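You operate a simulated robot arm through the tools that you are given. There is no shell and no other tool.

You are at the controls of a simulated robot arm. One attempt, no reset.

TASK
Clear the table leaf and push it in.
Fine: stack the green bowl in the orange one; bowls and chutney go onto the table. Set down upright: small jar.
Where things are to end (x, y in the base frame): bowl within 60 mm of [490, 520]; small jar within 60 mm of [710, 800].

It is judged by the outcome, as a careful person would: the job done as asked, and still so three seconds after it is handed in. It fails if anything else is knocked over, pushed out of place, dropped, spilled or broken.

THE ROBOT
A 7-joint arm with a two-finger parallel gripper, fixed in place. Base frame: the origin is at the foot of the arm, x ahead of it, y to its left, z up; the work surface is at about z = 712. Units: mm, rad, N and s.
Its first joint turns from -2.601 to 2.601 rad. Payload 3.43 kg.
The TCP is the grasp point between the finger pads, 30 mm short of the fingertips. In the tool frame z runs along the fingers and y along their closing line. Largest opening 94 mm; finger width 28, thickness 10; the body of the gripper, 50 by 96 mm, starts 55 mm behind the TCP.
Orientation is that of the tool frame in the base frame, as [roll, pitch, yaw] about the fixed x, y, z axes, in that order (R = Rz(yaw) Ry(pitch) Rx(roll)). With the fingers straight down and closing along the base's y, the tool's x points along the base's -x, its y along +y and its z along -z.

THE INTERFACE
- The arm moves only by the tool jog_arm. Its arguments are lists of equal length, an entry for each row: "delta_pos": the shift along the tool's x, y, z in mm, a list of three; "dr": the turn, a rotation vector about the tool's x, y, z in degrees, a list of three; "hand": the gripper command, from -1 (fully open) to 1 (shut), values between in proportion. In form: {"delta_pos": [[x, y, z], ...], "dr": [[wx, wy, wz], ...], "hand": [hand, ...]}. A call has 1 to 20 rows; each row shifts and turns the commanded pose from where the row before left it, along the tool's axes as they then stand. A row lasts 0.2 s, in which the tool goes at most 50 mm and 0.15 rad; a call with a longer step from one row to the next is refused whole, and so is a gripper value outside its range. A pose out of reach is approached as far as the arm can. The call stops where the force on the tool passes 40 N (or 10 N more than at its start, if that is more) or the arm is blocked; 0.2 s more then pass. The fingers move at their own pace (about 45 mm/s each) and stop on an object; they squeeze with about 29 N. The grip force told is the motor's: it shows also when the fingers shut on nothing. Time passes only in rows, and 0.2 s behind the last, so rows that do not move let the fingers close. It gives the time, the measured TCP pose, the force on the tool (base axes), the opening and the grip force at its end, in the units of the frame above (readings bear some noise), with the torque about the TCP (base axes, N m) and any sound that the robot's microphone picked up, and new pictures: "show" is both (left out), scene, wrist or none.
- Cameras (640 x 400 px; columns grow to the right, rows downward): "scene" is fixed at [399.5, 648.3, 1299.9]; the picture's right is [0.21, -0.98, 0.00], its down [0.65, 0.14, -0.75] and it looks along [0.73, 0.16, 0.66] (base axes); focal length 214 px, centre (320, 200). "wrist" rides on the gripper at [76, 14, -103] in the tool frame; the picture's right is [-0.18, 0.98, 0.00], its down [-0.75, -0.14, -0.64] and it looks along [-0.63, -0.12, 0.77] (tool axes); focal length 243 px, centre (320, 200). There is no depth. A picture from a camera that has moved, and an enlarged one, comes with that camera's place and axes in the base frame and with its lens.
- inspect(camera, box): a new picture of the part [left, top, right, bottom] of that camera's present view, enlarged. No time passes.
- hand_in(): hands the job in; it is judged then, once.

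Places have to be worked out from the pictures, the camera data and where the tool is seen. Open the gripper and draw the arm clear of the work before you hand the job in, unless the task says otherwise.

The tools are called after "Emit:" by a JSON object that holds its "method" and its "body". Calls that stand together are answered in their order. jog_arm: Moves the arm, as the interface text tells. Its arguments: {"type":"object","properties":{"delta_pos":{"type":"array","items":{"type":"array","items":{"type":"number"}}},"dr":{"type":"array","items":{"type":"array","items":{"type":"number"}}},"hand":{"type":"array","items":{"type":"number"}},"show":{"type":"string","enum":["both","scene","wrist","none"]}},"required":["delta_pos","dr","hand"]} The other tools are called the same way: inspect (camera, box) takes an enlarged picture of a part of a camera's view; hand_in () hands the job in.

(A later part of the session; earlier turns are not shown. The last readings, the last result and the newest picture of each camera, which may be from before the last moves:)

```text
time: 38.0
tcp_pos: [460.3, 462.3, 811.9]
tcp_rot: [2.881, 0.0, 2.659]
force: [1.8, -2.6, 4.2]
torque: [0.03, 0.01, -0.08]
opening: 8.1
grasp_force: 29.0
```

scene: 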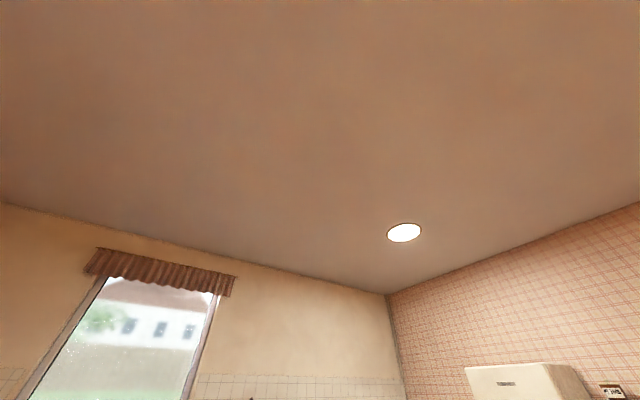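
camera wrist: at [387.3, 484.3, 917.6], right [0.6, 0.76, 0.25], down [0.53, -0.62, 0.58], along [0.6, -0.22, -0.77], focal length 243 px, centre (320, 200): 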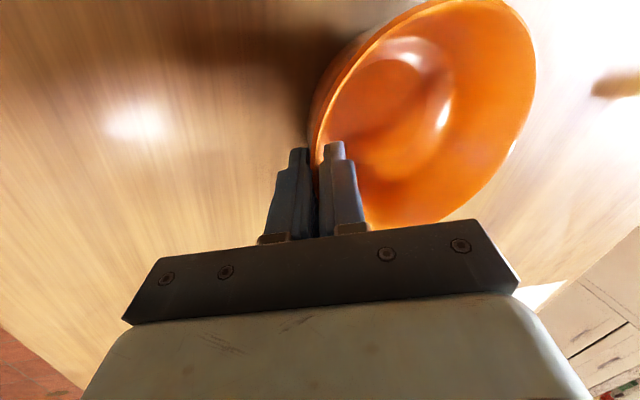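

Seated at z ≈ 812 with 4 N contact, matching the expected height. Opening the fingers partway.

Emit:
{"method": "jog_arm", "body": {"delta_pos": [[0, 0, 0], [0, 0, 0], [0, 0, 0], [0, 0, 0]], "dr": [[0, 0, 0], [0, 0, 0], [0, 0, 0], [0, 0, 0]], "hand": [-0.1, -0.1, -0.1, -0.1], "show": "wrist"}}

```text
time: 39.0
tcp_pos: [461.1, 462.8, 812.9]
tcp_rot: [2.879, 0.002, 2.66]
force: [0.8, 0.3, 0.8]
torque: [-0.02, 0.01, 0.0]
opening: 51.8
grasp_force: 0.1
camera wrist: at [386.3, 484.9, 915.7], right [0.6, 0.76, 0.25], down [0.53, -0.62, 0.58], along [0.6, -0.22, -0.77], focal length 243 px, centre (320, 200)
```

wrist: 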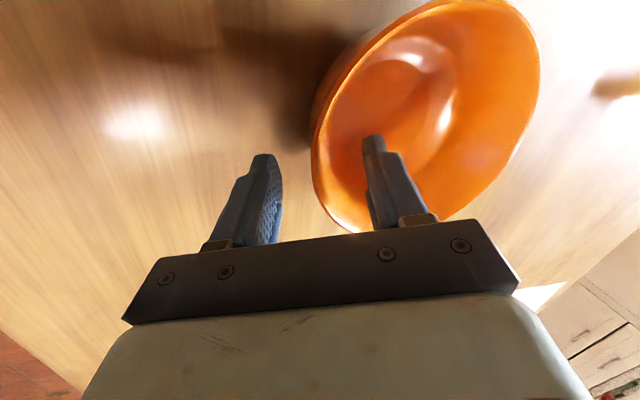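

The orange bowl rests on the table at about (490, 520). I'll rise clear and travel out to hover over the green bowl's near rim for a closer measurement.

Emit:
{"method": "jog_arm", "body": {"delta_pos": [[0, 5.2, -19.3], [0, 5.2, -19.3], [0, 5.2, -19.3], [13.7, 30.9, 10.3], [13.7, 30.9, 10.3], [13.7, 30.9, 10.3], [13.7, 30.9, 10.3], [13.7, 30.9, 10.3], [13.7, 30.9, 10.3], [13.7, 30.9, 10.3], [13.7, 30.9, 10.3], [13.7, 30.9, 10.3], [13.7, 30.9, 10.3], [0, 0, 0]], "dr": [[0, 0, 0], [0, 0, 0], [0, 0, 0], [0, 0, 0], [0, 0, 0], [0, 0, 0], [0, 0, 0], [0, 0, 0], [0, 0, 0], [0, 0, 0], [0, 0, 0], [0, 0, 0], [0, 0, 0], [0, 0, 0]], "hand": [-0.1, -0.1, -0.1, -1, -1, -1, -1, -1, -1, -1, -1, -1, -1, -1], "show": "wrist"}}

```text
time: 42.0
tcp_pos: [489.4, 815.9, 852.3]
tcp_rot: [2.88, 0.001, 2.66]
force: [0.5, 0.9, -0.1]
torque: [0.01, -0.05, -0.01]
opening: 94.0
grasp_force: 0.1
camera wrist: at [415.2, 837.7, 955.2], right [0.6, 0.76, 0.25], down [0.53, -0.62, 0.58], along [0.6, -0.22, -0.77], focal length 243 px, centre (320, 200)
```

wrist: 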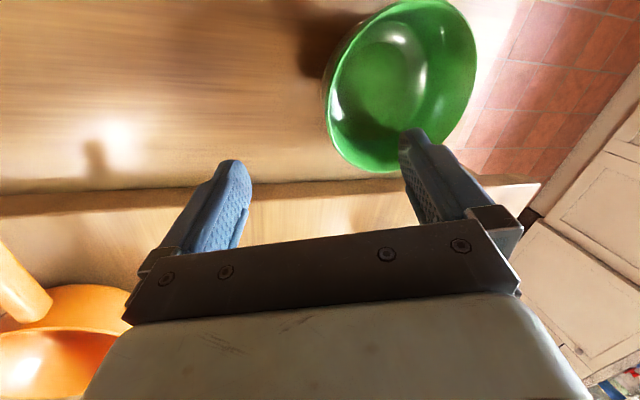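

Good hover. I'll enlarge the green bowl to fit its rim circle, and check how the orange one sits.

Emit:
{"method": "inspect", "body": {"camera": "wrist", "box": [300, 0, 500, 180]}}

Emit:
{"method": "inspect", "body": {"camera": "wrist", "box": [0, 220, 160, 400]}}

```text
2.22 times, centred on (400, 90) of wrist
camera zoom: at [415.2, 837.7, 955.2], right [0.6, 0.76, 0.25], down [0.53, -0.62, 0.58], along [0.6, -0.22, -0.77], focal length 539 px, centre (142, 444)
```

zoom: 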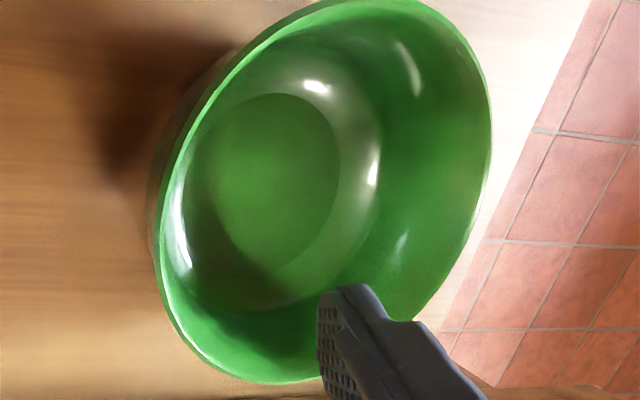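

```text
2.22 times, centred on (80, 310) of wrist
camera zoom: at [415.2, 837.7, 955.2], right [0.6, 0.76, 0.25], down [0.53, -0.62, 0.58], along [0.6, -0.22, -0.77], focal length 539 px, centre (853, -44)
```

zoom: 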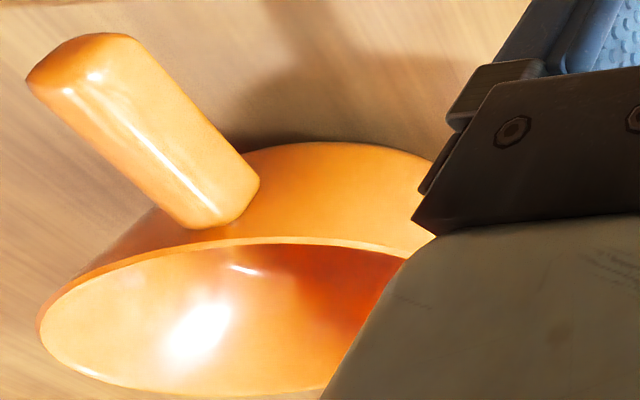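

Green rim fits at centre (536, 896), R ≈ 67, z ≈ 770, identical geometry to the orange. I'll approach along the tool axis to its near wall and stop part-way to verify.

Emit:
{"method": "jog_arm", "body": {"delta_pos": [[-2.2, 3.4, 22.5], [-2.2, 3.4, 22.5], [0, 0, 0]], "dr": [[0, 0, 0], [0, 0, 0], [0, 0, 0]], "hand": [-1, -1, -1], "show": "wrist"}}

Emit:
{"method": "inspect", "body": {"camera": "wrist", "box": [200, 60, 460, 240]}}

```text
time: 42.8
tcp_pos: [501.4, 829.7, 810.4]
tcp_rot: [2.879, -0.001, 2.659]
force: [0.2, -0.2, 0.3]
torque: [-0.03, -0.03, -0.03]
opening: 94.1
grasp_force: 0.1
camera wrist: at [428.1, 852.3, 913.3], right [0.6, 0.76, 0.26], down [0.53, -0.62, 0.58], along [0.6, -0.22, -0.77], focal length 243 px, centre (320, 200)
```

wrist: 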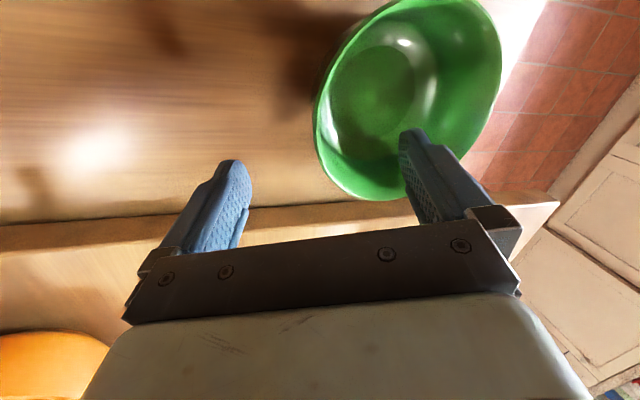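

```text
2.22 times, centred on (330, 150) of wrist
camera zoom: at [428.1, 852.3, 913.3], right [0.6, 0.76, 0.26], down [0.53, -0.62, 0.58], along [0.6, -0.22, -0.77], focal length 539 px, centre (298, 311)
```

zoom: 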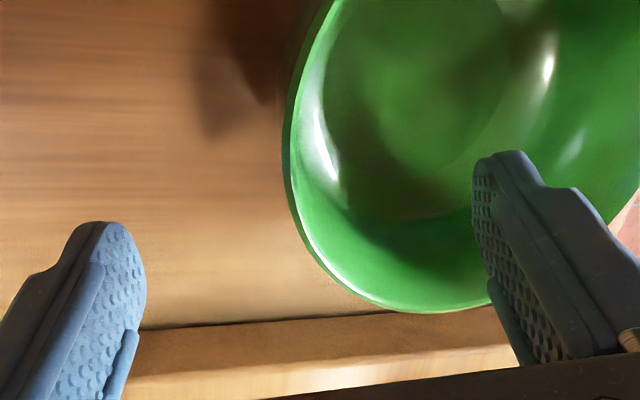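

The wall is within 2 mm of the tool axis. Completing the approach with a slight correction to straddle about 22 mm deep.

Emit:
{"method": "jog_arm", "body": {"delta_pos": [[0, -0.35, 8.45], [0, -0.35, 8.45], [0, -0.35, 8.45], [0, -0.35, 8.45], [0, 0, 0]], "dr": [[0, 0, 0], [0, 0, 0], [0, 0, 0], [0, 0, 0], [0, 0, 0]], "hand": [-1, -1, -1, -1, -1], "show": "wrist"}}

Emit:
{"method": "inspect", "body": {"camera": "wrist", "box": [200, 60, 460, 240]}}

```text
time: 44.0
tcp_pos: [505.4, 835.3, 777.4]
tcp_rot: [2.879, 0.0, 2.66]
force: [0.4, 0.0, 0.1]
torque: [0.01, 0.02, 0.0]
opening: 94.1
grasp_force: 0.1
camera wrist: at [432.4, 858.1, 880.0], right [0.6, 0.76, 0.26], down [0.53, -0.62, 0.58], along [0.6, -0.22, -0.77], focal length 243 px, centre (320, 200)
```

wrist: 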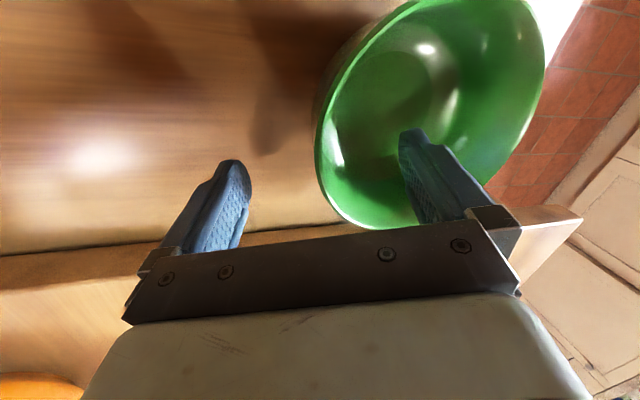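

```text
2.22 times, centred on (330, 150) of wrist
camera zoom: at [432.4, 858.1, 880.0], right [0.6, 0.76, 0.26], down [0.53, -0.62, 0.58], along [0.6, -0.22, -0.77], focal length 539 px, centre (298, 311)
```

zoom: 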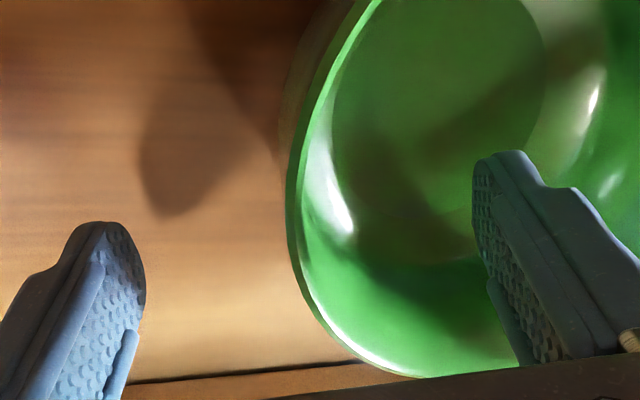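

Centred on the wall again. Closing.

Emit:
{"method": "jog_arm", "body": {"delta_pos": [[0, 0, 0], [0, 0, 0], [0, 0, 0], [0, 0, 0], [0, 0, 0], [0, 0, 0], [0, 0, 0], [0, 0, 0]], "dr": [[0, 0, 0], [0, 0, 0], [0, 0, 0], [0, 0, 0], [0, 0, 0], [0, 0, 0], [0, 0, 0], [0, 0, 0]], "hand": [1, 1, 1, 1, 1, 1, 1, 1], "show": "none"}}

Emit:
{"method": "jog_arm", "body": {"delta_pos": [[0, 1.3, -4.83], [0, 1.3, -4.83], [0, 1.3, -4.83], [0, 0, 0]], "dr": [[0, 0, 0], [0, 0, 0], [0, 0, 0], [0, 0, 0]], "hand": [1, 1, 1, 1], "show": "wrist"}}

Emit:
{"method": "inspect", "body": {"camera": "wrist", "box": [200, 60, 460, 240]}}

```text
time: 45.8
tcp_pos: [505.3, 835.5, 777.0]
tcp_rot: [2.879, 0.0, 2.661]
force: [-0.5, 0.5, 4.8]
torque: [0.06, -0.02, 0.02]
opening: 4.9
grasp_force: 28.8
```

```text
time: 46.8
tcp_pos: [505.1, 836.4, 791.5]
tcp_rot: [2.88, 0.0, 2.66]
force: [-0.1, -0.4, -2.9]
torque: [-0.22, 0.06, 0.0]
opening: 3.4
grasp_force: 28.9
camera wrist: at [431.8, 858.0, 895.1], right [0.6, 0.76, 0.25], down [0.53, -0.62, 0.58], along [0.6, -0.22, -0.77], focal length 243 px, centre (320, 200)
```

wrist: 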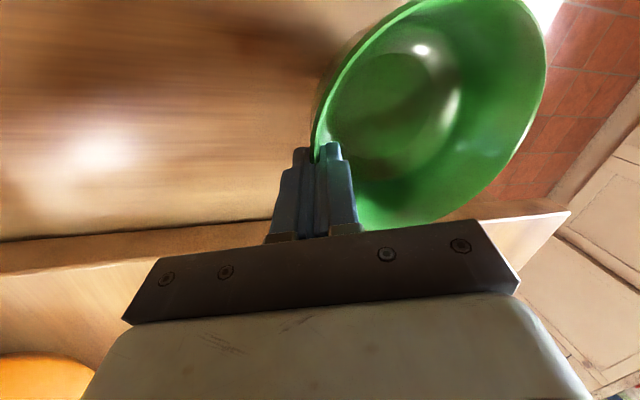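

```text
2.22 times, centred on (330, 150) of wrist
camera zoom: at [431.8, 858.0, 895.1], right [0.6, 0.76, 0.25], down [0.53, -0.62, 0.58], along [0.6, -0.22, -0.77], focal length 539 px, centre (298, 311)
```

zoom: 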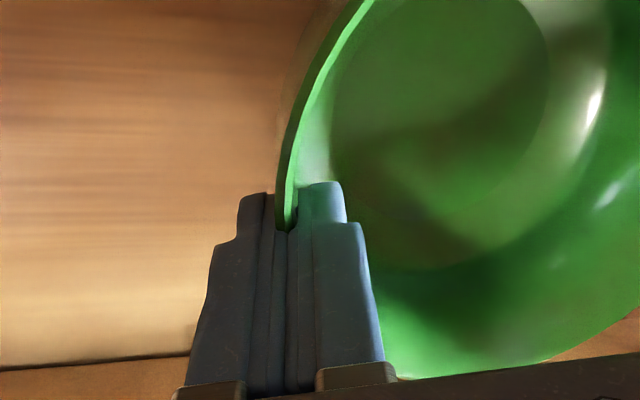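

Green is lifted at 2.9 N with the pads flush on the wall (opening 3.4). I'll continue lifting and confirm it is stable.

Emit:
{"method": "jog_arm", "body": {"delta_pos": [[0, 2.6, -9.66], [0, 3.9, -14.5], [0, 5.2, -19.3], [0, 3.9, -14.5], [0, 0, 0], [0, 0, 0]], "dr": [[0, 0, 0], [0, 0, 0], [0, 0, 0], [0, 0, 0], [0, 0, 0], [0, 0, 0]], "hand": [1, 1, 1, 1, 1, 1], "show": "wrist"}}

Emit:
{"method": "inspect", "body": {"camera": "wrist", "box": [240, 0, 560, 240]}}

```text
time: 48.2
tcp_pos: [506.7, 835.2, 853.4]
tcp_rot: [2.88, 0.0, 2.66]
force: [0.6, 0.4, -4.2]
torque: [-0.23, 0.05, 0.0]
opening: 3.3
grasp_force: 28.4
camera wrist: at [432.4, 858.2, 957.0], right [0.6, 0.76, 0.25], down [0.53, -0.62, 0.58], along [0.6, -0.22, -0.77], focal length 243 px, centre (320, 200)
```

wrist: 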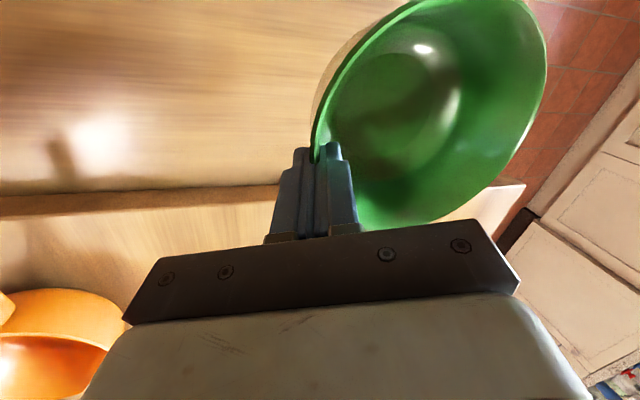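

```text
1.67 times, centred on (400, 120) of wrist
camera zoom: at [432.4, 858.2, 957.0], right [0.6, 0.76, 0.25], down [0.53, -0.62, 0.58], along [0.6, -0.22, -0.77], focal length 404 px, centre (187, 333)
```

zoom: 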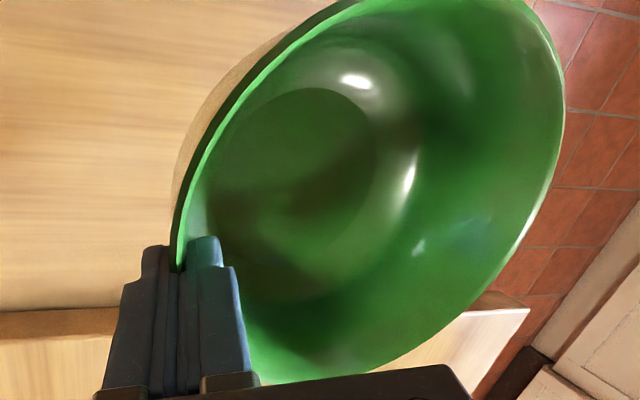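

The green bowl is level and steady. I'll carry it to a staging point short of the orange bowl, with the orange visible to the left, so I can measure its exact centre.

Emit:
{"method": "jog_arm", "body": {"delta_pos": [[-8.2, -11.6, -5.7], [-16.4, -23.1, -11.4], [-16.4, -23.1, -11.4], [-16.4, -23.1, -11.4], [-16.4, -23.1, -11.4], [-16.4, -23.1, -11.4], [-16.4, -23.1, -11.4], [-16.4, -23.1, -11.4], [-8.2, -11.6, -5.7], [0, 0, 0]], "dr": [[0, 0, 0], [0, 0, 0], [0, 0, 0], [0, 0, 0], [0, 0, 0], [0, 0, 0], [0, 0, 0], [0, 0, 0], [0, 0, 0], [0, 0, 0]], "hand": [1, 1, 1, 1, 1, 1, 1, 1, 1, 1], "show": "wrist"}}

Emit:
{"method": "inspect", "body": {"camera": "wrist", "box": [100, 60, 340, 250]}}

```text
time: 50.4
tcp_pos: [528.7, 594.6, 891.9]
tcp_rot: [2.881, -0.002, 2.659]
force: [-0.4, -0.5, -2.8]
torque: [-0.2, -0.01, -0.02]
opening: 3.6
grasp_force: 29.3
camera wrist: at [455.0, 617.3, 995.8], right [0.6, 0.76, 0.25], down [0.53, -0.62, 0.58], along [0.6, -0.22, -0.77], focal length 243 px, centre (320, 200)
```

wrist: 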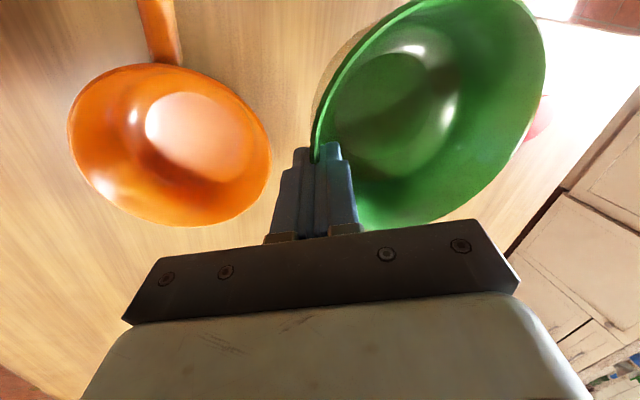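

```text
2.11 times, centred on (220, 155) of wrist
camera zoom: at [455.0, 617.3, 995.8], right [0.6, 0.76, 0.25], down [0.53, -0.62, 0.58], along [0.6, -0.22, -0.77], focal length 511 px, centre (530, 295)
```

zoom: 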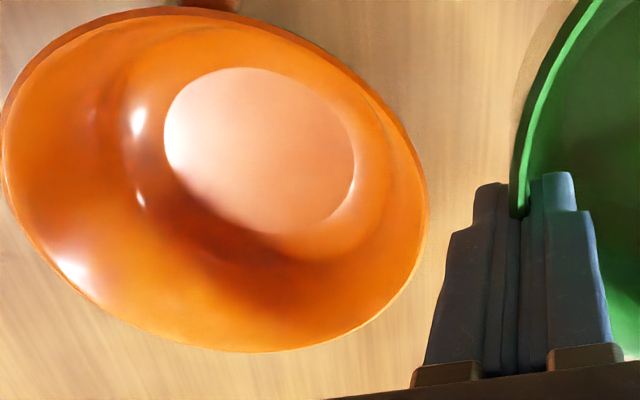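

The orange rim fits at centre ≈ (488, 516), z ≈ 807; the grip-based estimate is (491, 521). I'll move the green over the midpoint at safe height, then compare the two rims directly.

Emit:
{"method": "jog_arm", "body": {"delta_pos": [[0, -14.75, -3.95], [0, -29.5, -7.9], [0, -29.5, -7.9], [0, -29.5, -7.9], [0, -29.5, -7.9], [0, -14.75, -3.95], [0, 0, 0]], "dr": [[0, 0, 0], [0, 0, 0], [0, 0, 0], [0, 0, 0], [0, 0, 0], [0, 0, 0], [0, 0, 0]], "hand": [1, 1, 1, 1, 1, 1, 1], "show": "wrist"}}

Emit:
{"method": "inspect", "body": {"camera": "wrist", "box": [240, 0, 560, 240]}}

```text
time: 52.0
tcp_pos: [456.0, 458.7, 895.5]
tcp_rot: [2.88, 0.001, 2.66]
force: [0.6, 0.9, -2.8]
torque: [-0.23, 0.07, -0.02]
opening: 3.4
grasp_force: 28.9
camera wrist: at [382.8, 481.8, 998.6], right [0.6, 0.76, 0.25], down [0.53, -0.62, 0.58], along [0.6, -0.22, -0.77], focal length 243 px, centre (320, 200)
```

wrist: 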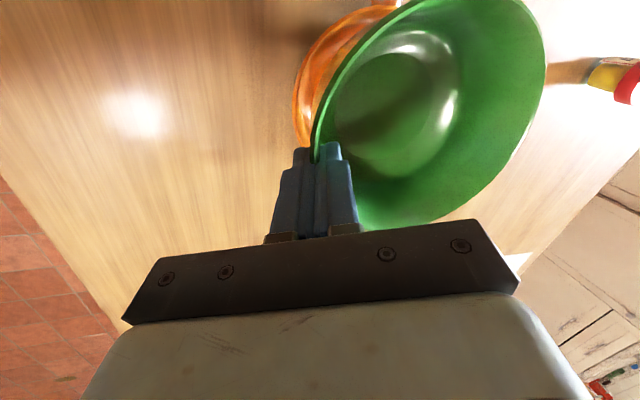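

```text
1.67 times, centred on (400, 120) of wrist
camera zoom: at [382.8, 481.8, 998.6], right [0.6, 0.76, 0.25], down [0.53, -0.62, 0.58], along [0.6, -0.22, -0.77], focal length 404 px, centre (187, 333)
```

zoom: 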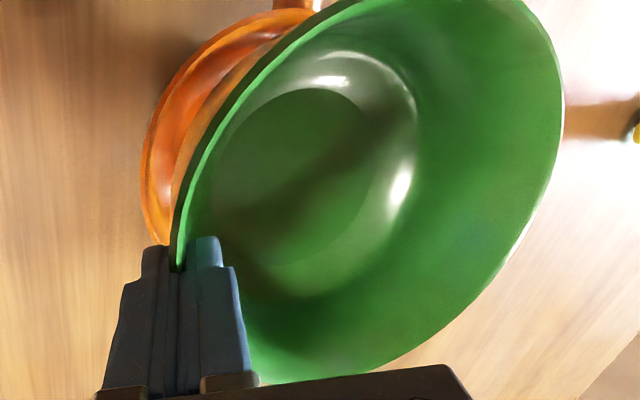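

Direct comparison puts orange at about (489, 518.5) and the held green about 3 mm short of it. I'll shift by that much and lower the green into the mouth of the orange, stopping with the rims about 30 mm apart.

Emit:
{"method": "jog_arm", "body": {"delta_pos": [[-0.6, -2.8, 12.2], [-0.6, -2.8, 12.2], [-0.6, -2.8, 12.2], [-0.6, -2.8, 12.2], [0, 0, 0]], "dr": [[0, 0, 0], [0, 0, 0], [0, 0, 0], [0, 0, 0], [0, 0, 0]], "hand": [1, 1, 1, 1, 1], "show": "wrist"}}

Emit:
{"method": "inspect", "body": {"camera": "wrist", "box": [240, 0, 560, 240]}}

```text
time: 53.2
tcp_pos: [460.1, 460.7, 843.7]
tcp_rot: [2.879, 0.0, 2.661]
force: [0.1, -1.5, -3.2]
torque: [-0.23, 0.01, -0.05]
opening: 3.5
grasp_force: 29.0
camera wrist: at [386.6, 483.8, 946.9], right [0.6, 0.76, 0.25], down [0.53, -0.62, 0.58], along [0.6, -0.22, -0.77], focal length 243 px, centre (320, 200)
```

wrist: 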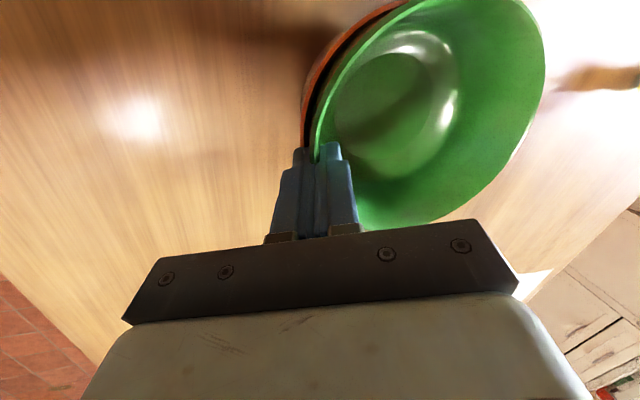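

```text
1.67 times, centred on (400, 120) of wrist
camera zoom: at [386.6, 483.8, 946.9], right [0.6, 0.76, 0.25], down [0.53, -0.62, 0.58], along [0.6, -0.22, -0.77], focal length 404 px, centre (187, 333)
```

zoom: 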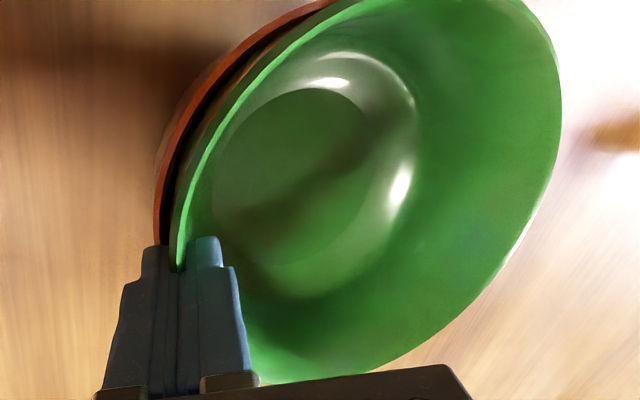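

Aligned within 2–3 mm and still contact-free. I'll lower in small steps until just before the outer fingertip meets the orange rim.

Emit:
{"method": "jog_arm", "body": {"delta_pos": [[0, -0.52, 1.93], [0, 0, 0]], "dr": [[0, 0, 0], [0, 0, 0]], "hand": [1, 1], "show": "none"}}

Emit:
{"method": "jog_arm", "body": {"delta_pos": [[0, -0.39, 1.45], [0, 0, 0]], "dr": [[0, 0, 0], [0, 0, 0]], "hand": [1, 1], "show": "wrist"}}

Emit:
{"method": "inspect", "body": {"camera": "wrist", "box": [240, 60, 400, 200]}}

```text
time: 53.8
tcp_pos: [459.6, 460.9, 842.7]
tcp_rot: [2.877, 0.0, 2.661]
force: [-1.1, -2.1, 8.8]
torque: [-0.34, -0.08, -0.02]
opening: 3.3
grasp_force: 29.8
```

```text
time: 54.4
tcp_pos: [459.9, 460.1, 841.4]
tcp_rot: [2.876, 0.001, 2.659]
force: [-2.6, -4.5, 15.4]
torque: [-0.52, -0.06, -0.06]
opening: 3.3
grasp_force: 28.7
stopped in row 2: the force on the tool passed its limit at 41 N (the readings are from after the stop); the commanded pose is now the measured one
camera wrist: at [386.2, 481.9, 944.9], right [0.6, 0.76, 0.26], down [0.53, -0.62, 0.58], along [0.6, -0.21, -0.77], focal length 243 px, centre (320, 200)
```

wrist: 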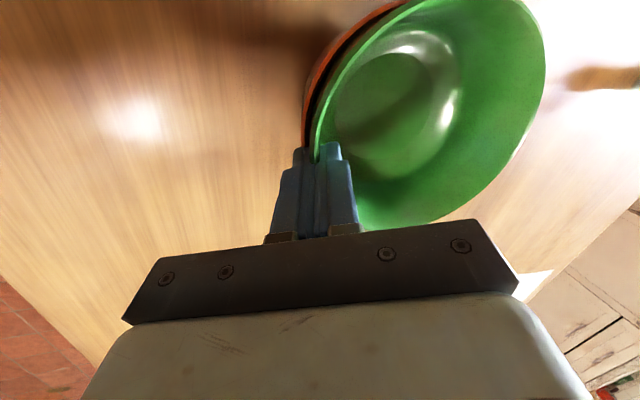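

```text
2.86 times, centred on (320, 130) of wrist
camera zoom: at [386.2, 481.9, 944.9], right [0.6, 0.76, 0.26], down [0.53, -0.62, 0.58], along [0.6, -0.21, -0.77], focal length 693 px, centre (320, 400)
```

zoom: 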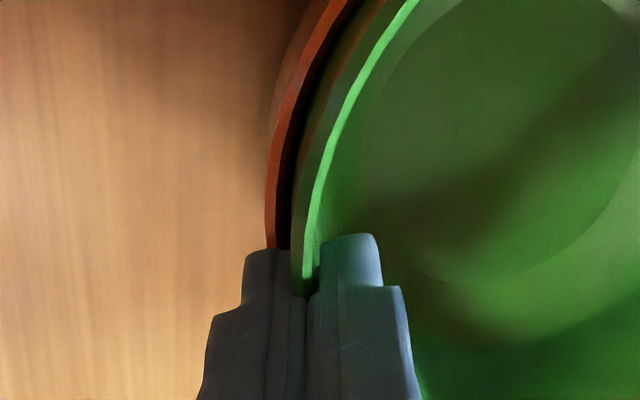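

The outer fingertip is now resting on the orange rim (contact near z 842). I'll back off 1.5 mm and then ease the grip open in tiny increments so the green settles gently into the orange.

Emit:
{"method": "jog_arm", "body": {"delta_pos": [[0, 0.39, -1.45], [0, 0, 0], [0, 0, 0], [0, 0, 0], [0, 0, 0]], "dr": [[0, 0, 0], [0, 0, 0], [0, 0, 0], [0, 0, 0], [0, 0, 0]], "hand": [1, 1, 0.97, 0.95, 0.94], "show": "wrist"}}

```text
time: 55.6
tcp_pos: [461.0, 461.1, 841.4]
tcp_rot: [2.875, 0.0, 2.659]
force: [-3.4, -2.7, 10.5]
torque: [-0.22, 0.25, 0.06]
opening: 3.6
grasp_force: 29.0
camera wrist: at [387.7, 482.5, 945.5], right [0.6, 0.76, 0.26], down [0.53, -0.62, 0.58], along [0.6, -0.22, -0.77], focal length 243 px, centre (320, 200)
```

wrist: 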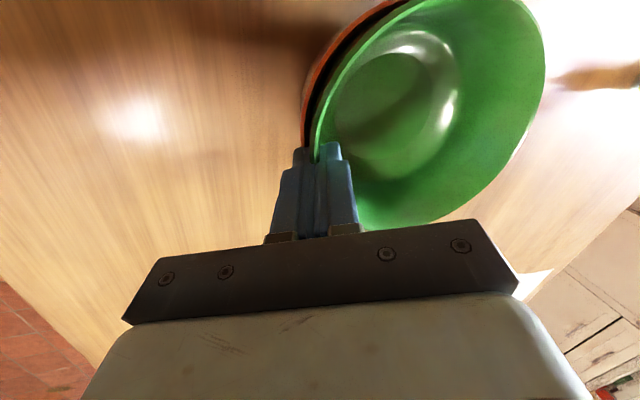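

Still 10 N of contact and full grip. I'll raise another 2 mm and keep easing the command.

Emit:
{"method": "jog_arm", "body": {"delta_pos": [[0, 0.52, -1.93], [0, 0, 0], [0, 0, 0]], "dr": [[0, 0, 0], [0, 0, 0], [0, 0, 0]], "hand": [0.94, 0.935, 0.93], "show": "none"}}

Emit:
{"method": "jog_arm", "body": {"delta_pos": [[0, 0, 0], [0, 0, 0]], "dr": [[0, 0, 0], [0, 0, 0]], "hand": [0.925, 0.92], "show": "wrist"}}

```text
time: 56.4
tcp_pos: [462.0, 459.9, 844.2]
tcp_rot: [2.877, -0.001, 2.66]
force: [1.0, -1.1, -2.7]
torque: [-0.13, -0.02, -0.07]
opening: 5.0
grasp_force: 4.7
```

```text
time: 57.0
tcp_pos: [460.8, 461.3, 845.0]
tcp_rot: [2.878, -0.001, 2.662]
force: [-0.6, -1.5, -2.6]
torque: [-0.15, 0.03, -0.02]
opening: 4.5
grasp_force: 7.4
camera wrist: at [387.5, 482.6, 947.6], right [0.6, 0.76, 0.26], down [0.53, -0.62, 0.58], along [0.6, -0.22, -0.77], focal length 243 px, centre (320, 200)
```

wrist: 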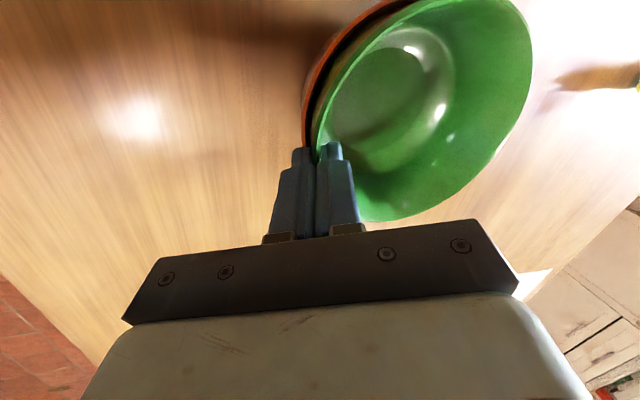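

The grip eased to about 5–7 N and the far side of the green is tipping down gently. I'll continue easing in small increments.

Emit:
{"method": "jog_arm", "body": {"delta_pos": [[0, -0.26, 0.97], [0, 0, 0], [0, 0, 0]], "dr": [[0, 0, 0], [0, 0, 0], [0, 0, 0]], "hand": [0.915, 0.91, 0.91], "show": "wrist"}}

Emit:
{"method": "jog_arm", "body": {"delta_pos": [[0, 0, 0], [0, 0, 0]], "dr": [[0, 0, 0], [0, 0, 0]], "hand": [0.905, 0.9], "show": "wrist"}}

```text
time: 57.8
tcp_pos: [461.0, 461.9, 844.2]
tcp_rot: [2.876, -0.003, 2.659]
force: [-0.5, -1.9, 0.7]
torque: [-0.07, 0.02, -0.02]
opening: 4.7
grasp_force: 1.0
camera wrist: at [387.3, 482.8, 946.5], right [0.6, 0.76, 0.26], down [0.53, -0.62, 0.58], along [0.6, -0.22, -0.77], focal length 243 px, centre (320, 200)
```

wrist: 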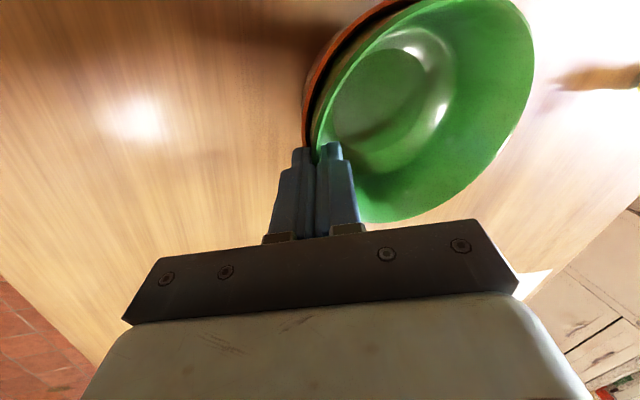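

```text
time: 58.4
tcp_pos: [460.6, 461.0, 842.0]
tcp_rot: [2.875, 0.0, 2.659]
force: [0.1, -0.7, 0.2]
torque: [-0.01, 0.02, 0.02]
opening: 5.1
grasp_force: 0.5
camera wrist: at [387.3, 482.8, 946.5], right [0.6, 0.76, 0.26], down [0.53, -0.62, 0.58], along [0.6, -0.22, -0.77], focal length 243 px, centre (320, 200)
```

wrist: 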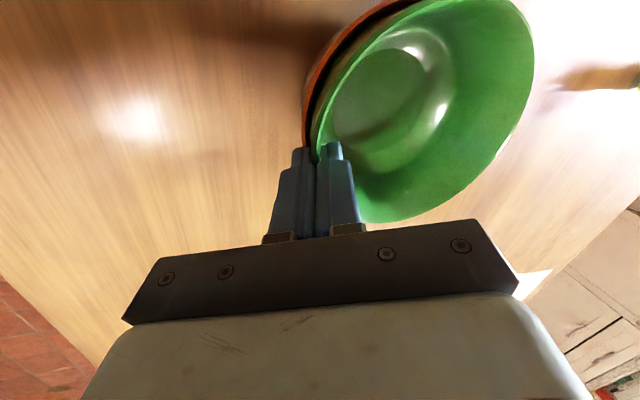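

The load is off the gripper (Fz ≈ 0, grip ≈ 0.5 N), so the green is now resting in the orange. I'll look closely before opening.

Emit:
{"method": "inspect", "body": {"camera": "wrist", "box": [280, 0, 550, 230]}}

Emit:
{"method": "inspect", "body": {"camera": "wrist", "box": [270, 80, 390, 180]}}

```text
1.74 times, centred on (415, 115) of wrist
camera zoom: at [387.3, 482.8, 946.5], right [0.6, 0.76, 0.26], down [0.53, -0.62, 0.58], along [0.6, -0.22, -0.77], focal length 422 px, centre (155, 348)
```

zoom: 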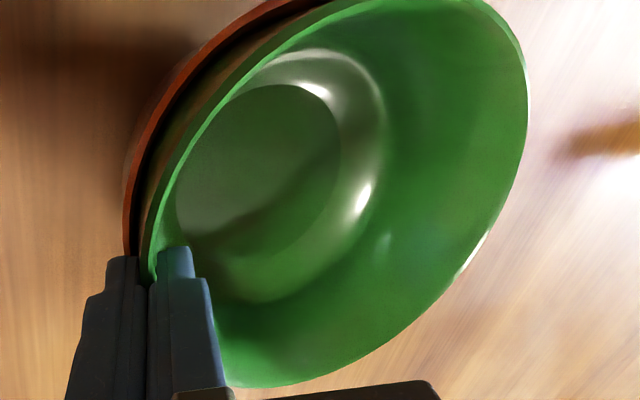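

```text
4.00 times, centred on (330, 130) of wrist
camera zoom: at [387.3, 482.8, 946.5], right [0.6, 0.76, 0.26], down [0.53, -0.62, 0.58], along [0.6, -0.22, -0.77], focal length 970 px, centre (280, 480)
```

zoom: 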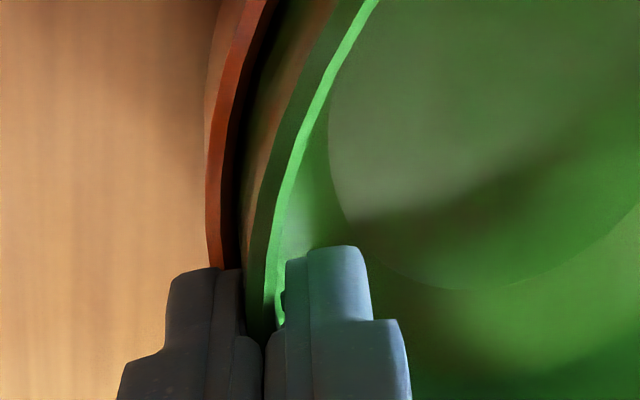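

The green sits nested with the near side a bit high against the pads. I'll open gradually while rising slightly so the outer finger doesn't press on the orange rim.

Emit:
{"method": "jog_arm", "body": {"delta_pos": [[0, 0.26, -0.97], [0, 0.26, -0.97], [0, 0.52, -1.93], [0, 0.52, -1.93], [0, 0, 0]], "dr": [[0, 0, 0], [0, 0, 0], [0, 0, 0], [0, 0, 0], [0, 0, 0]], "hand": [0.87, 0.84, 0.78, 0.7, 0.6], "show": "wrist"}}

Emit:
{"method": "inspect", "body": {"camera": "wrist", "box": [270, 0, 550, 230]}}

```text
time: 59.6
tcp_pos: [460.5, 460.7, 849.5]
tcp_rot: [2.878, -0.002, 2.661]
force: [-0.5, 0.0, 0.9]
torque: [0.02, -0.06, 0.0]
opening: 18.7
grasp_force: 0.0
camera wrist: at [386.6, 482.8, 952.3], right [0.6, 0.76, 0.26], down [0.53, -0.62, 0.58], along [0.6, -0.22, -0.77], focal length 243 px, centre (320, 200)
```

wrist: 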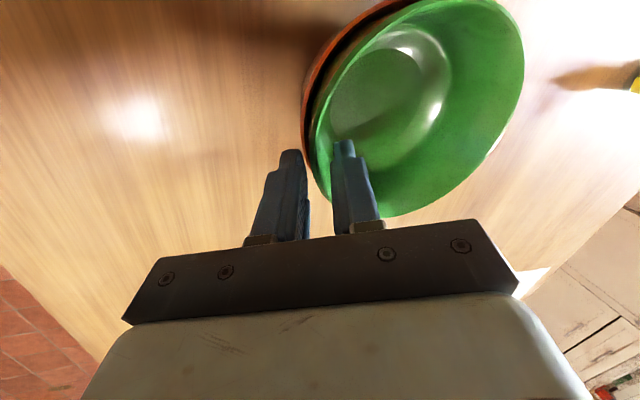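

```text
1.74 times, centred on (410, 115) of wrist
camera zoom: at [386.6, 482.8, 952.3], right [0.6, 0.76, 0.26], down [0.53, -0.62, 0.58], along [0.6, -0.22, -0.77], focal length 422 px, centre (164, 348)
```

zoom: 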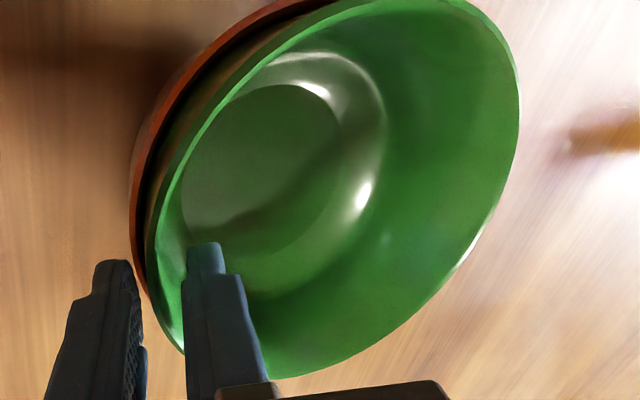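

Released cleanly. I'll rise well clear to examine how the stack sits.

Emit:
{"method": "jog_arm", "body": {"delta_pos": [[0, 1.3, -4.83], [0, 2.6, -9.66], [0, 5.2, -19.3], [0, 5.2, -19.3], [0, 5.2, -19.3], [0, 0, 0]], "dr": [[0, 0, 0], [0, 0, 0], [0, 0, 0], [0, 0, 0], [0, 0, 0], [0, 0, 0]], "hand": [0.5, 0.5, 0.4, 0, -0.5, -1], "show": "wrist"}}

Emit:
{"method": "inspect", "body": {"camera": "wrist", "box": [270, 0, 550, 190]}}

```text
time: 61.0
tcp_pos: [461.4, 462.0, 924.8]
tcp_rot: [2.878, -0.001, 2.66]
force: [0.0, 0.1, -0.5]
torque: [0.0, -0.01, -0.01]
opening: 93.6
grasp_force: 0.0
camera wrist: at [388.5, 482.8, 1027.0], right [0.6, 0.76, 0.26], down [0.53, -0.62, 0.58], along [0.6, -0.22, -0.77], focal length 243 px, centre (320, 200)
```

wrist: 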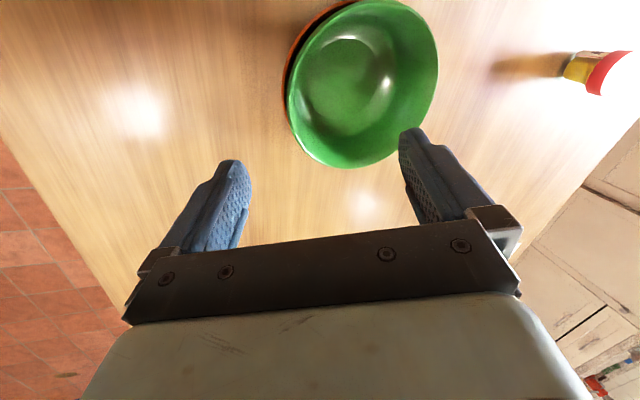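

```text
2.11 times, centred on (410, 95) of wrist
camera zoom: at [388.5, 482.8, 1027.0], right [0.6, 0.76, 0.26], down [0.53, -0.62, 0.58], along [0.6, -0.22, -0.77], focal length 511 px, centre (130, 421)
```

zoom: 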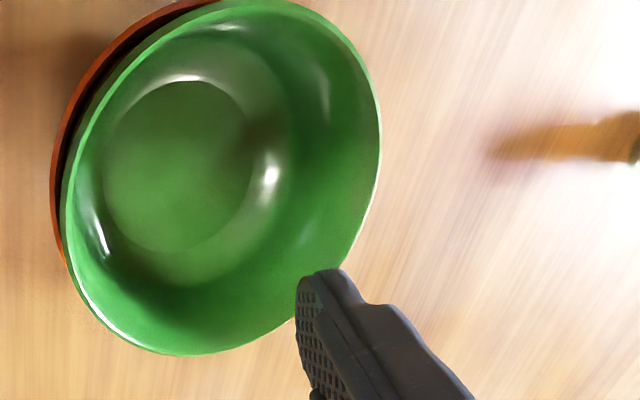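

The green is nested; I want a lower side view to see whether it sits level. I'll back away sideways and tilt the camera toward horizontal.

Emit:
{"method": "jog_arm", "body": {"delta_pos": [[38.5, 10.6, 0.3], [38.5, 10.6, 0.3], [38.5, 10.6, 0.3], [38.5, 10.6, 0.3], [38.5, 10.6, 0.3], [38.5, 10.6, 0.3], [0, 0, 0], [0, 0, 0], [0, 0, 0], [0, 0, 0], [0, 0, 0]], "dr": [[0, 0, 0], [0, 0, 0], [0, 0, 0], [0, 0, 0], [0, 0, 0], [0, 0, 0], [7.5, 0, 0], [7.5, 0, 0], [0, -8.3, 0], [0, -8.3, 0], [0, -8.3, 0]], "hand": [-1, -1, -1, -1, -1, -1, -1, -1, -1, -1, -1], "show": "wrist"}}

Emit:
{"method": "inspect", "body": {"camera": "wrist", "box": [220, 100, 460, 250]}}

```text
time: 63.4
tcp_pos: [284.1, 622.8, 939.6]
tcp_rot: [3.139, 0.438, 2.658]
force: [0.2, 0.3, -0.3]
torque: [-0.03, -0.01, -0.01]
opening: 93.9
grasp_force: 0.0
camera wrist: at [190.7, 685.9, 1000.6], right [0.6, 0.79, 0.08], down [0.3, -0.32, 0.9], along [0.74, -0.52, -0.43], focal length 243 px, centre (320, 200)
```

wrist: 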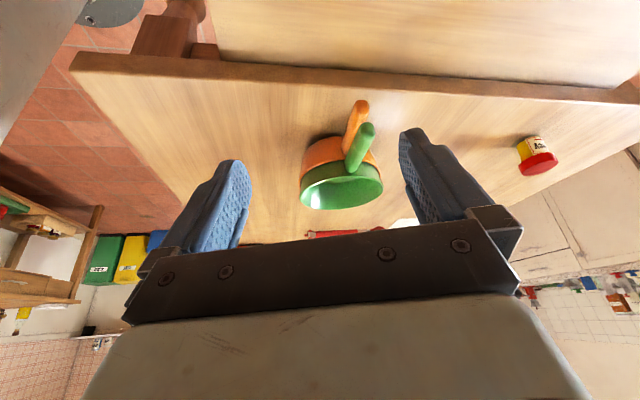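

```text
2.67 times, centred on (340, 175) of wrist
camera zoom: at [190.7, 685.9, 1000.6], right [0.6, 0.79, 0.08], down [0.3, -0.32, 0.9], along [0.74, -0.52, -0.43], focal length 647 px, centre (267, 267)
```

zoom: 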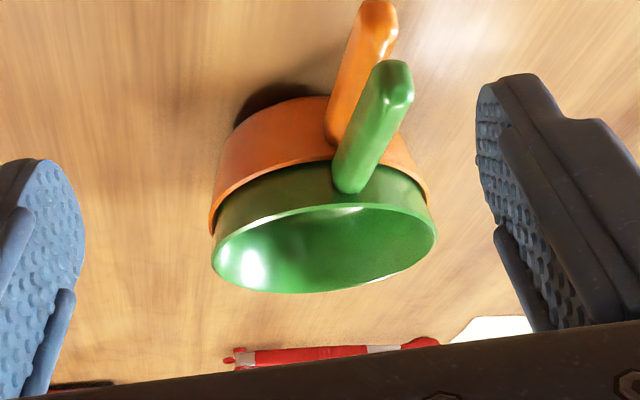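

The stack is visible side-on: green sits inside orange with handles nearly aligned. I'll enlarge further to judge its tilt and seating.

Emit:
{"method": "inspect", "body": {"camera": "wrist", "box": [290, 90, 395, 220]}}

Emit:
{"method": "inspect", "body": {"camera": "wrist", "box": [490, 100, 600, 200]}}

```text
3.08 times, centred on (342, 155) of wrist
camera zoom: at [190.7, 685.9, 1000.6], right [0.6, 0.79, 0.08], down [0.3, -0.32, 0.9], along [0.74, -0.52, -0.43], focal length 746 px, centre (251, 338)
```

zoom: 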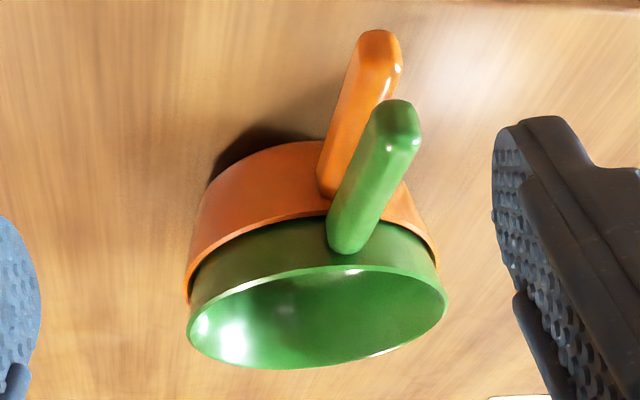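

```text
4.00 times, centred on (545, 150) of wrist
camera zoom: at [190.7, 685.9, 1000.6], right [0.6, 0.79, 0.08], down [0.3, -0.32, 0.9], along [0.74, -0.52, -0.43], focal length 970 px, centre (-580, 400)
```

zoom: 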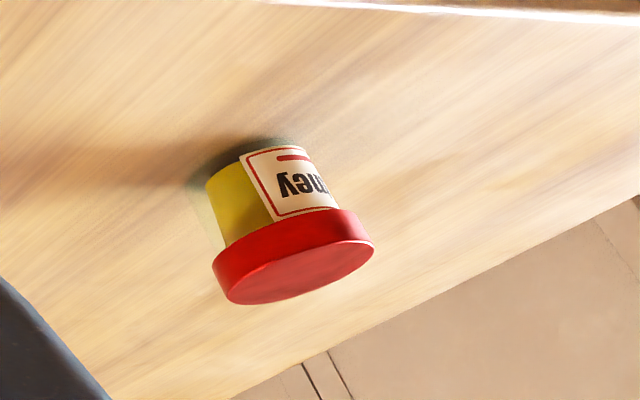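

The green rests in the orange, its handle on the orange rim, nearly level, and the jar is upright. Both are stable. Next is the leaf: I'll level the tool, square it to the leaf's edge, and move toward the knob for a closer look.

Emit:
{"method": "jog_arm", "body": {"delta_pos": [[0, 0, 0], [0, 0, 0], [0, 0, 0], [0, 0, 0], [0, 0, 0], [0, 0, 0], [28.5, 24.9, 15], [28.5, 24.9, 15], [28.5, 24.9, 15], [28.5, 24.9, 15], [28.5, 24.9, 15], [28.5, 24.9, 15], [0, 0, 0]], "dr": [[0, 8.35, 0], [0, 8.35, 0], [0, 8.35, 0], [0, 0, 6], [0, 0, 6], [0, 0, 6], [0, 0, 0], [0, 0, 0], [0, 0, 0], [0, 0, 0], [0, 0, 0], [0, 0, 0], [0, 0, 0]], "hand": [-1, -1, -1, -1, -1, -1, -1, -1, -1, -1, -1, -1, -1], "show": "wrist"}}

```text
time: 66.2
tcp_pos: [268.7, 848.2, 848.1]
tcp_rot: [3.14, -0.005, 2.346]
force: [0.0, 0.1, 0.0]
torque: [0.01, -0.04, -0.02]
opening: 93.7
grasp_force: 0.0
camera wrist: at [225.5, 910.5, 952.2], right [0.83, 0.56, 0.0], down [0.43, -0.64, 0.64], along [0.36, -0.53, -0.77], focal length 243 px, centre (320, 200)
```

wrist: 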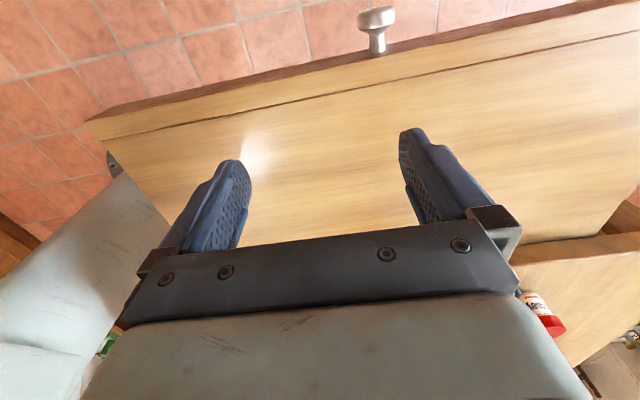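

The knob and the leaf's front edge are in view. I'll enlarge to fix their positions.

Emit:
{"method": "inspect", "body": {"camera": "wrist", "box": [290, 0, 470, 100]}}

Emit:
{"method": "inspect", "body": {"camera": "wrist", "box": [60, 0, 640, 280]}}

```text
3.56 times, centred on (380, 50) of wrist
camera zoom: at [225.5, 910.5, 952.2], right [0.83, 0.56, 0.0], down [0.43, -0.64, 0.64], along [0.36, -0.53, -0.77], focal length 863 px, centre (107, 733)
```

zoom: 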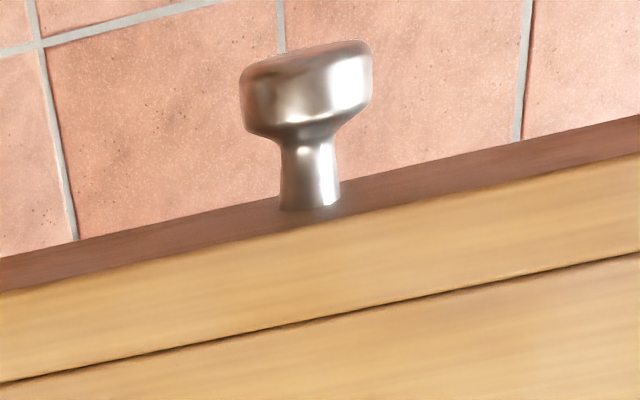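

```text
1.10 times, centred on (350, 140) of wrist
camera zoom: at [225.5, 910.5, 952.2], right [0.83, 0.56, 0.0], down [0.43, -0.64, 0.64], along [0.36, -0.53, -0.77], focal length 268 px, centre (287, 266)
```

zoom: 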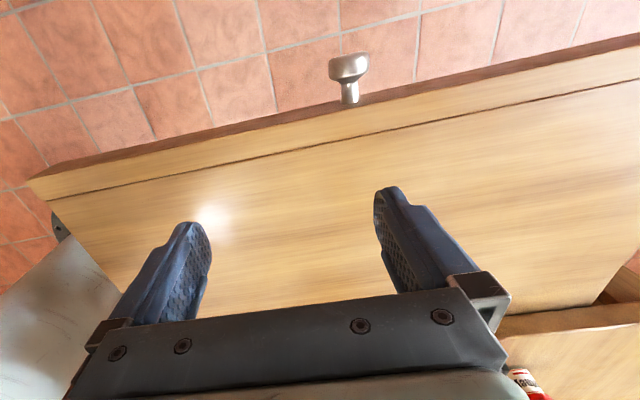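

The leaf's front edge runs at 45°, its front face spans z ≈ 670–714, and the knob head is near (273, 925, 694). I'll move above the knob so the open fingers straddle it, just outside the edge.

Emit:
{"method": "jog_arm", "body": {"delta_pos": [[18, 19, 26], [18, 19, 26], [18, 19, 26], [0, 0, 0]], "dr": [[0, 0, -0.6], [0, 0, 0], [0, 0, 0], [0, 0, 0]], "hand": [-1, -1, -1, -1], "show": "wrist"}}

Emit:
{"method": "inspect", "body": {"camera": "wrist", "box": [180, 0, 460, 240]}}

```text
time: 67.2
tcp_pos: [269.4, 927.2, 771.5]
tcp_rot: [3.141, -0.005, 2.354]
force: [0.1, 0.0, -0.4]
torque: [0.0, 0.02, 0.02]
opening: 94.0
grasp_force: 0.1
camera wrist: at [226.0, 989.4, 874.9], right [0.82, 0.57, 0.0], down [0.43, -0.64, 0.64], along [0.36, -0.53, -0.77], focal length 243 px, centre (320, 200)
```

wrist: 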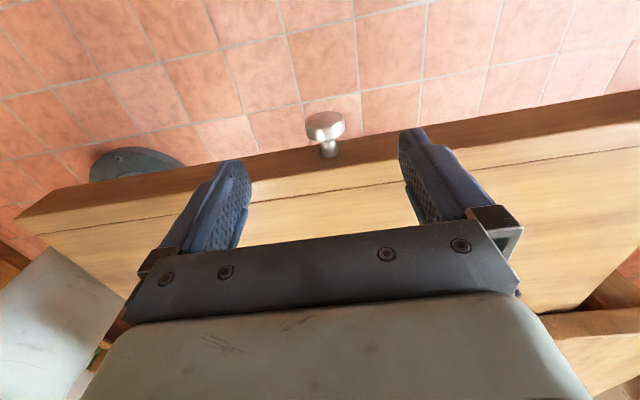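

```text
1.67 times, centred on (320, 120) of wrist
camera zoom: at [226.0, 989.4, 874.9], right [0.82, 0.57, 0.0], down [0.43, -0.64, 0.64], along [0.36, -0.53, -0.77], focal length 404 px, centre (320, 333)
```

zoom: 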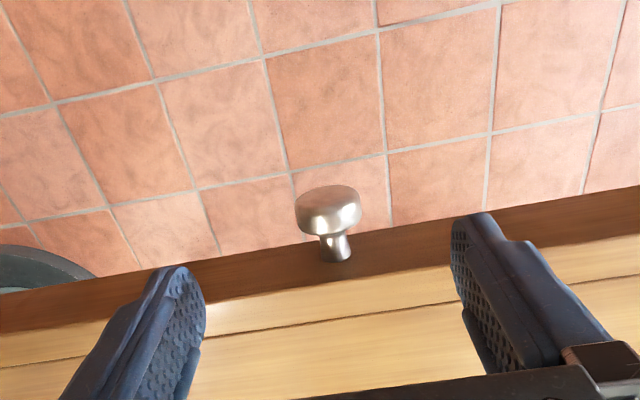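

Aligned over the knob within a few mm, and the fingers clear the front edge by about 14 mm. Descending to z ≈ 710 with the fingers straddling the knob.

Emit:
{"method": "jog_arm", "body": {"delta_pos": [[0, 1, 15], [0, 1, 15], [0, 1, 15], [0, 0, 15.5], [0, 0, 0]], "dr": [[0, 0, 0], [0, 0, 0], [0, 0, 0], [0, 0, 0], [0, 0, 0]], "hand": [-1, -1, -1, -1, -1], "show": "wrist"}}

Emit:
{"method": "inspect", "body": {"camera": "wrist", "box": [180, 60, 500, 260]}}

```text
time: 68.4
tcp_pos: [275.2, 932.2, 713.3]
tcp_rot: [3.139, -0.004, 2.356]
force: [-0.5, 0.1, -0.1]
torque: [-0.03, 0.03, 0.02]
opening: 93.9
grasp_force: 0.0
camera wrist: at [232.2, 993.6, 816.0], right [0.82, 0.57, 0.0], down [0.43, -0.64, 0.64], along [0.36, -0.53, -0.77], focal length 243 px, centre (320, 200)
```

wrist: 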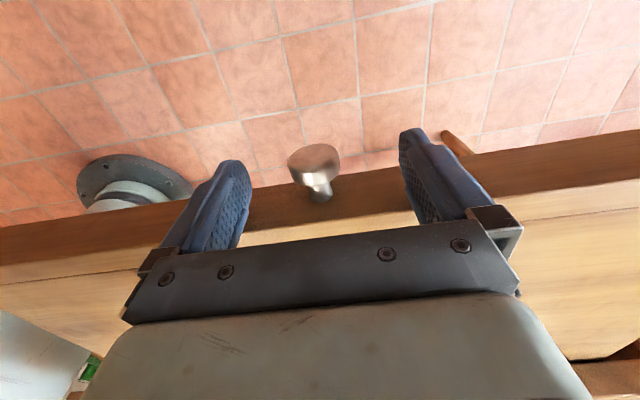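

```text
2.00 times, centred on (340, 160) of wrist
camera zoom: at [232.2, 993.6, 816.0], right [0.82, 0.57, 0.0], down [0.43, -0.64, 0.64], along [0.36, -0.53, -0.77], focal length 485 px, centre (280, 280)
```

zoom: 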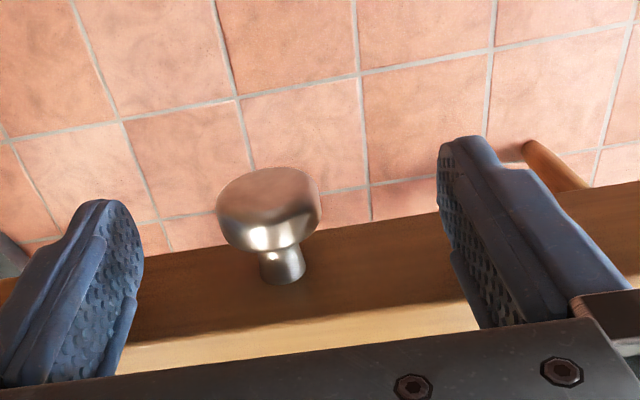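

The fingers straddle the knob, just outside the front face. I'll start pushing along the leaf's slide direction slowly and read the force.

Emit:
{"method": "jog_arm", "body": {"delta_pos": [[-6, -1, 0], [-5, -1, 0], [-4, -1, 0], [-4, -1, 0], [-4, 0, 0], [-4, 0, 0]], "dr": [[0, 0, 0], [0, 0, 0], [0, 0, 0], [0, 0, 0], [0, 0, 0], [0, 0, 0]], "hand": [-1, -1, -1, -1, -1, -1], "show": "wrist"}}

```text
time: 69.8
tcp_pos: [292.3, 908.3, 711.5]
tcp_rot: [3.139, -0.004, 2.359]
force: [-2.9, 4.8, -2.2]
torque: [0.1, -0.06, -0.25]
opening: 92.8
grasp_force: 0.0
camera wrist: at [248.7, 970.6, 815.5], right [0.82, 0.57, 0.0], down [0.43, -0.63, 0.64], along [0.36, -0.53, -0.77], focal length 243 px, centre (320, 200)
```

wrist: 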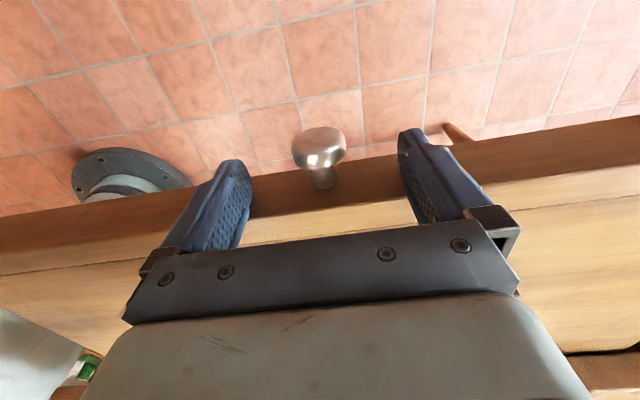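

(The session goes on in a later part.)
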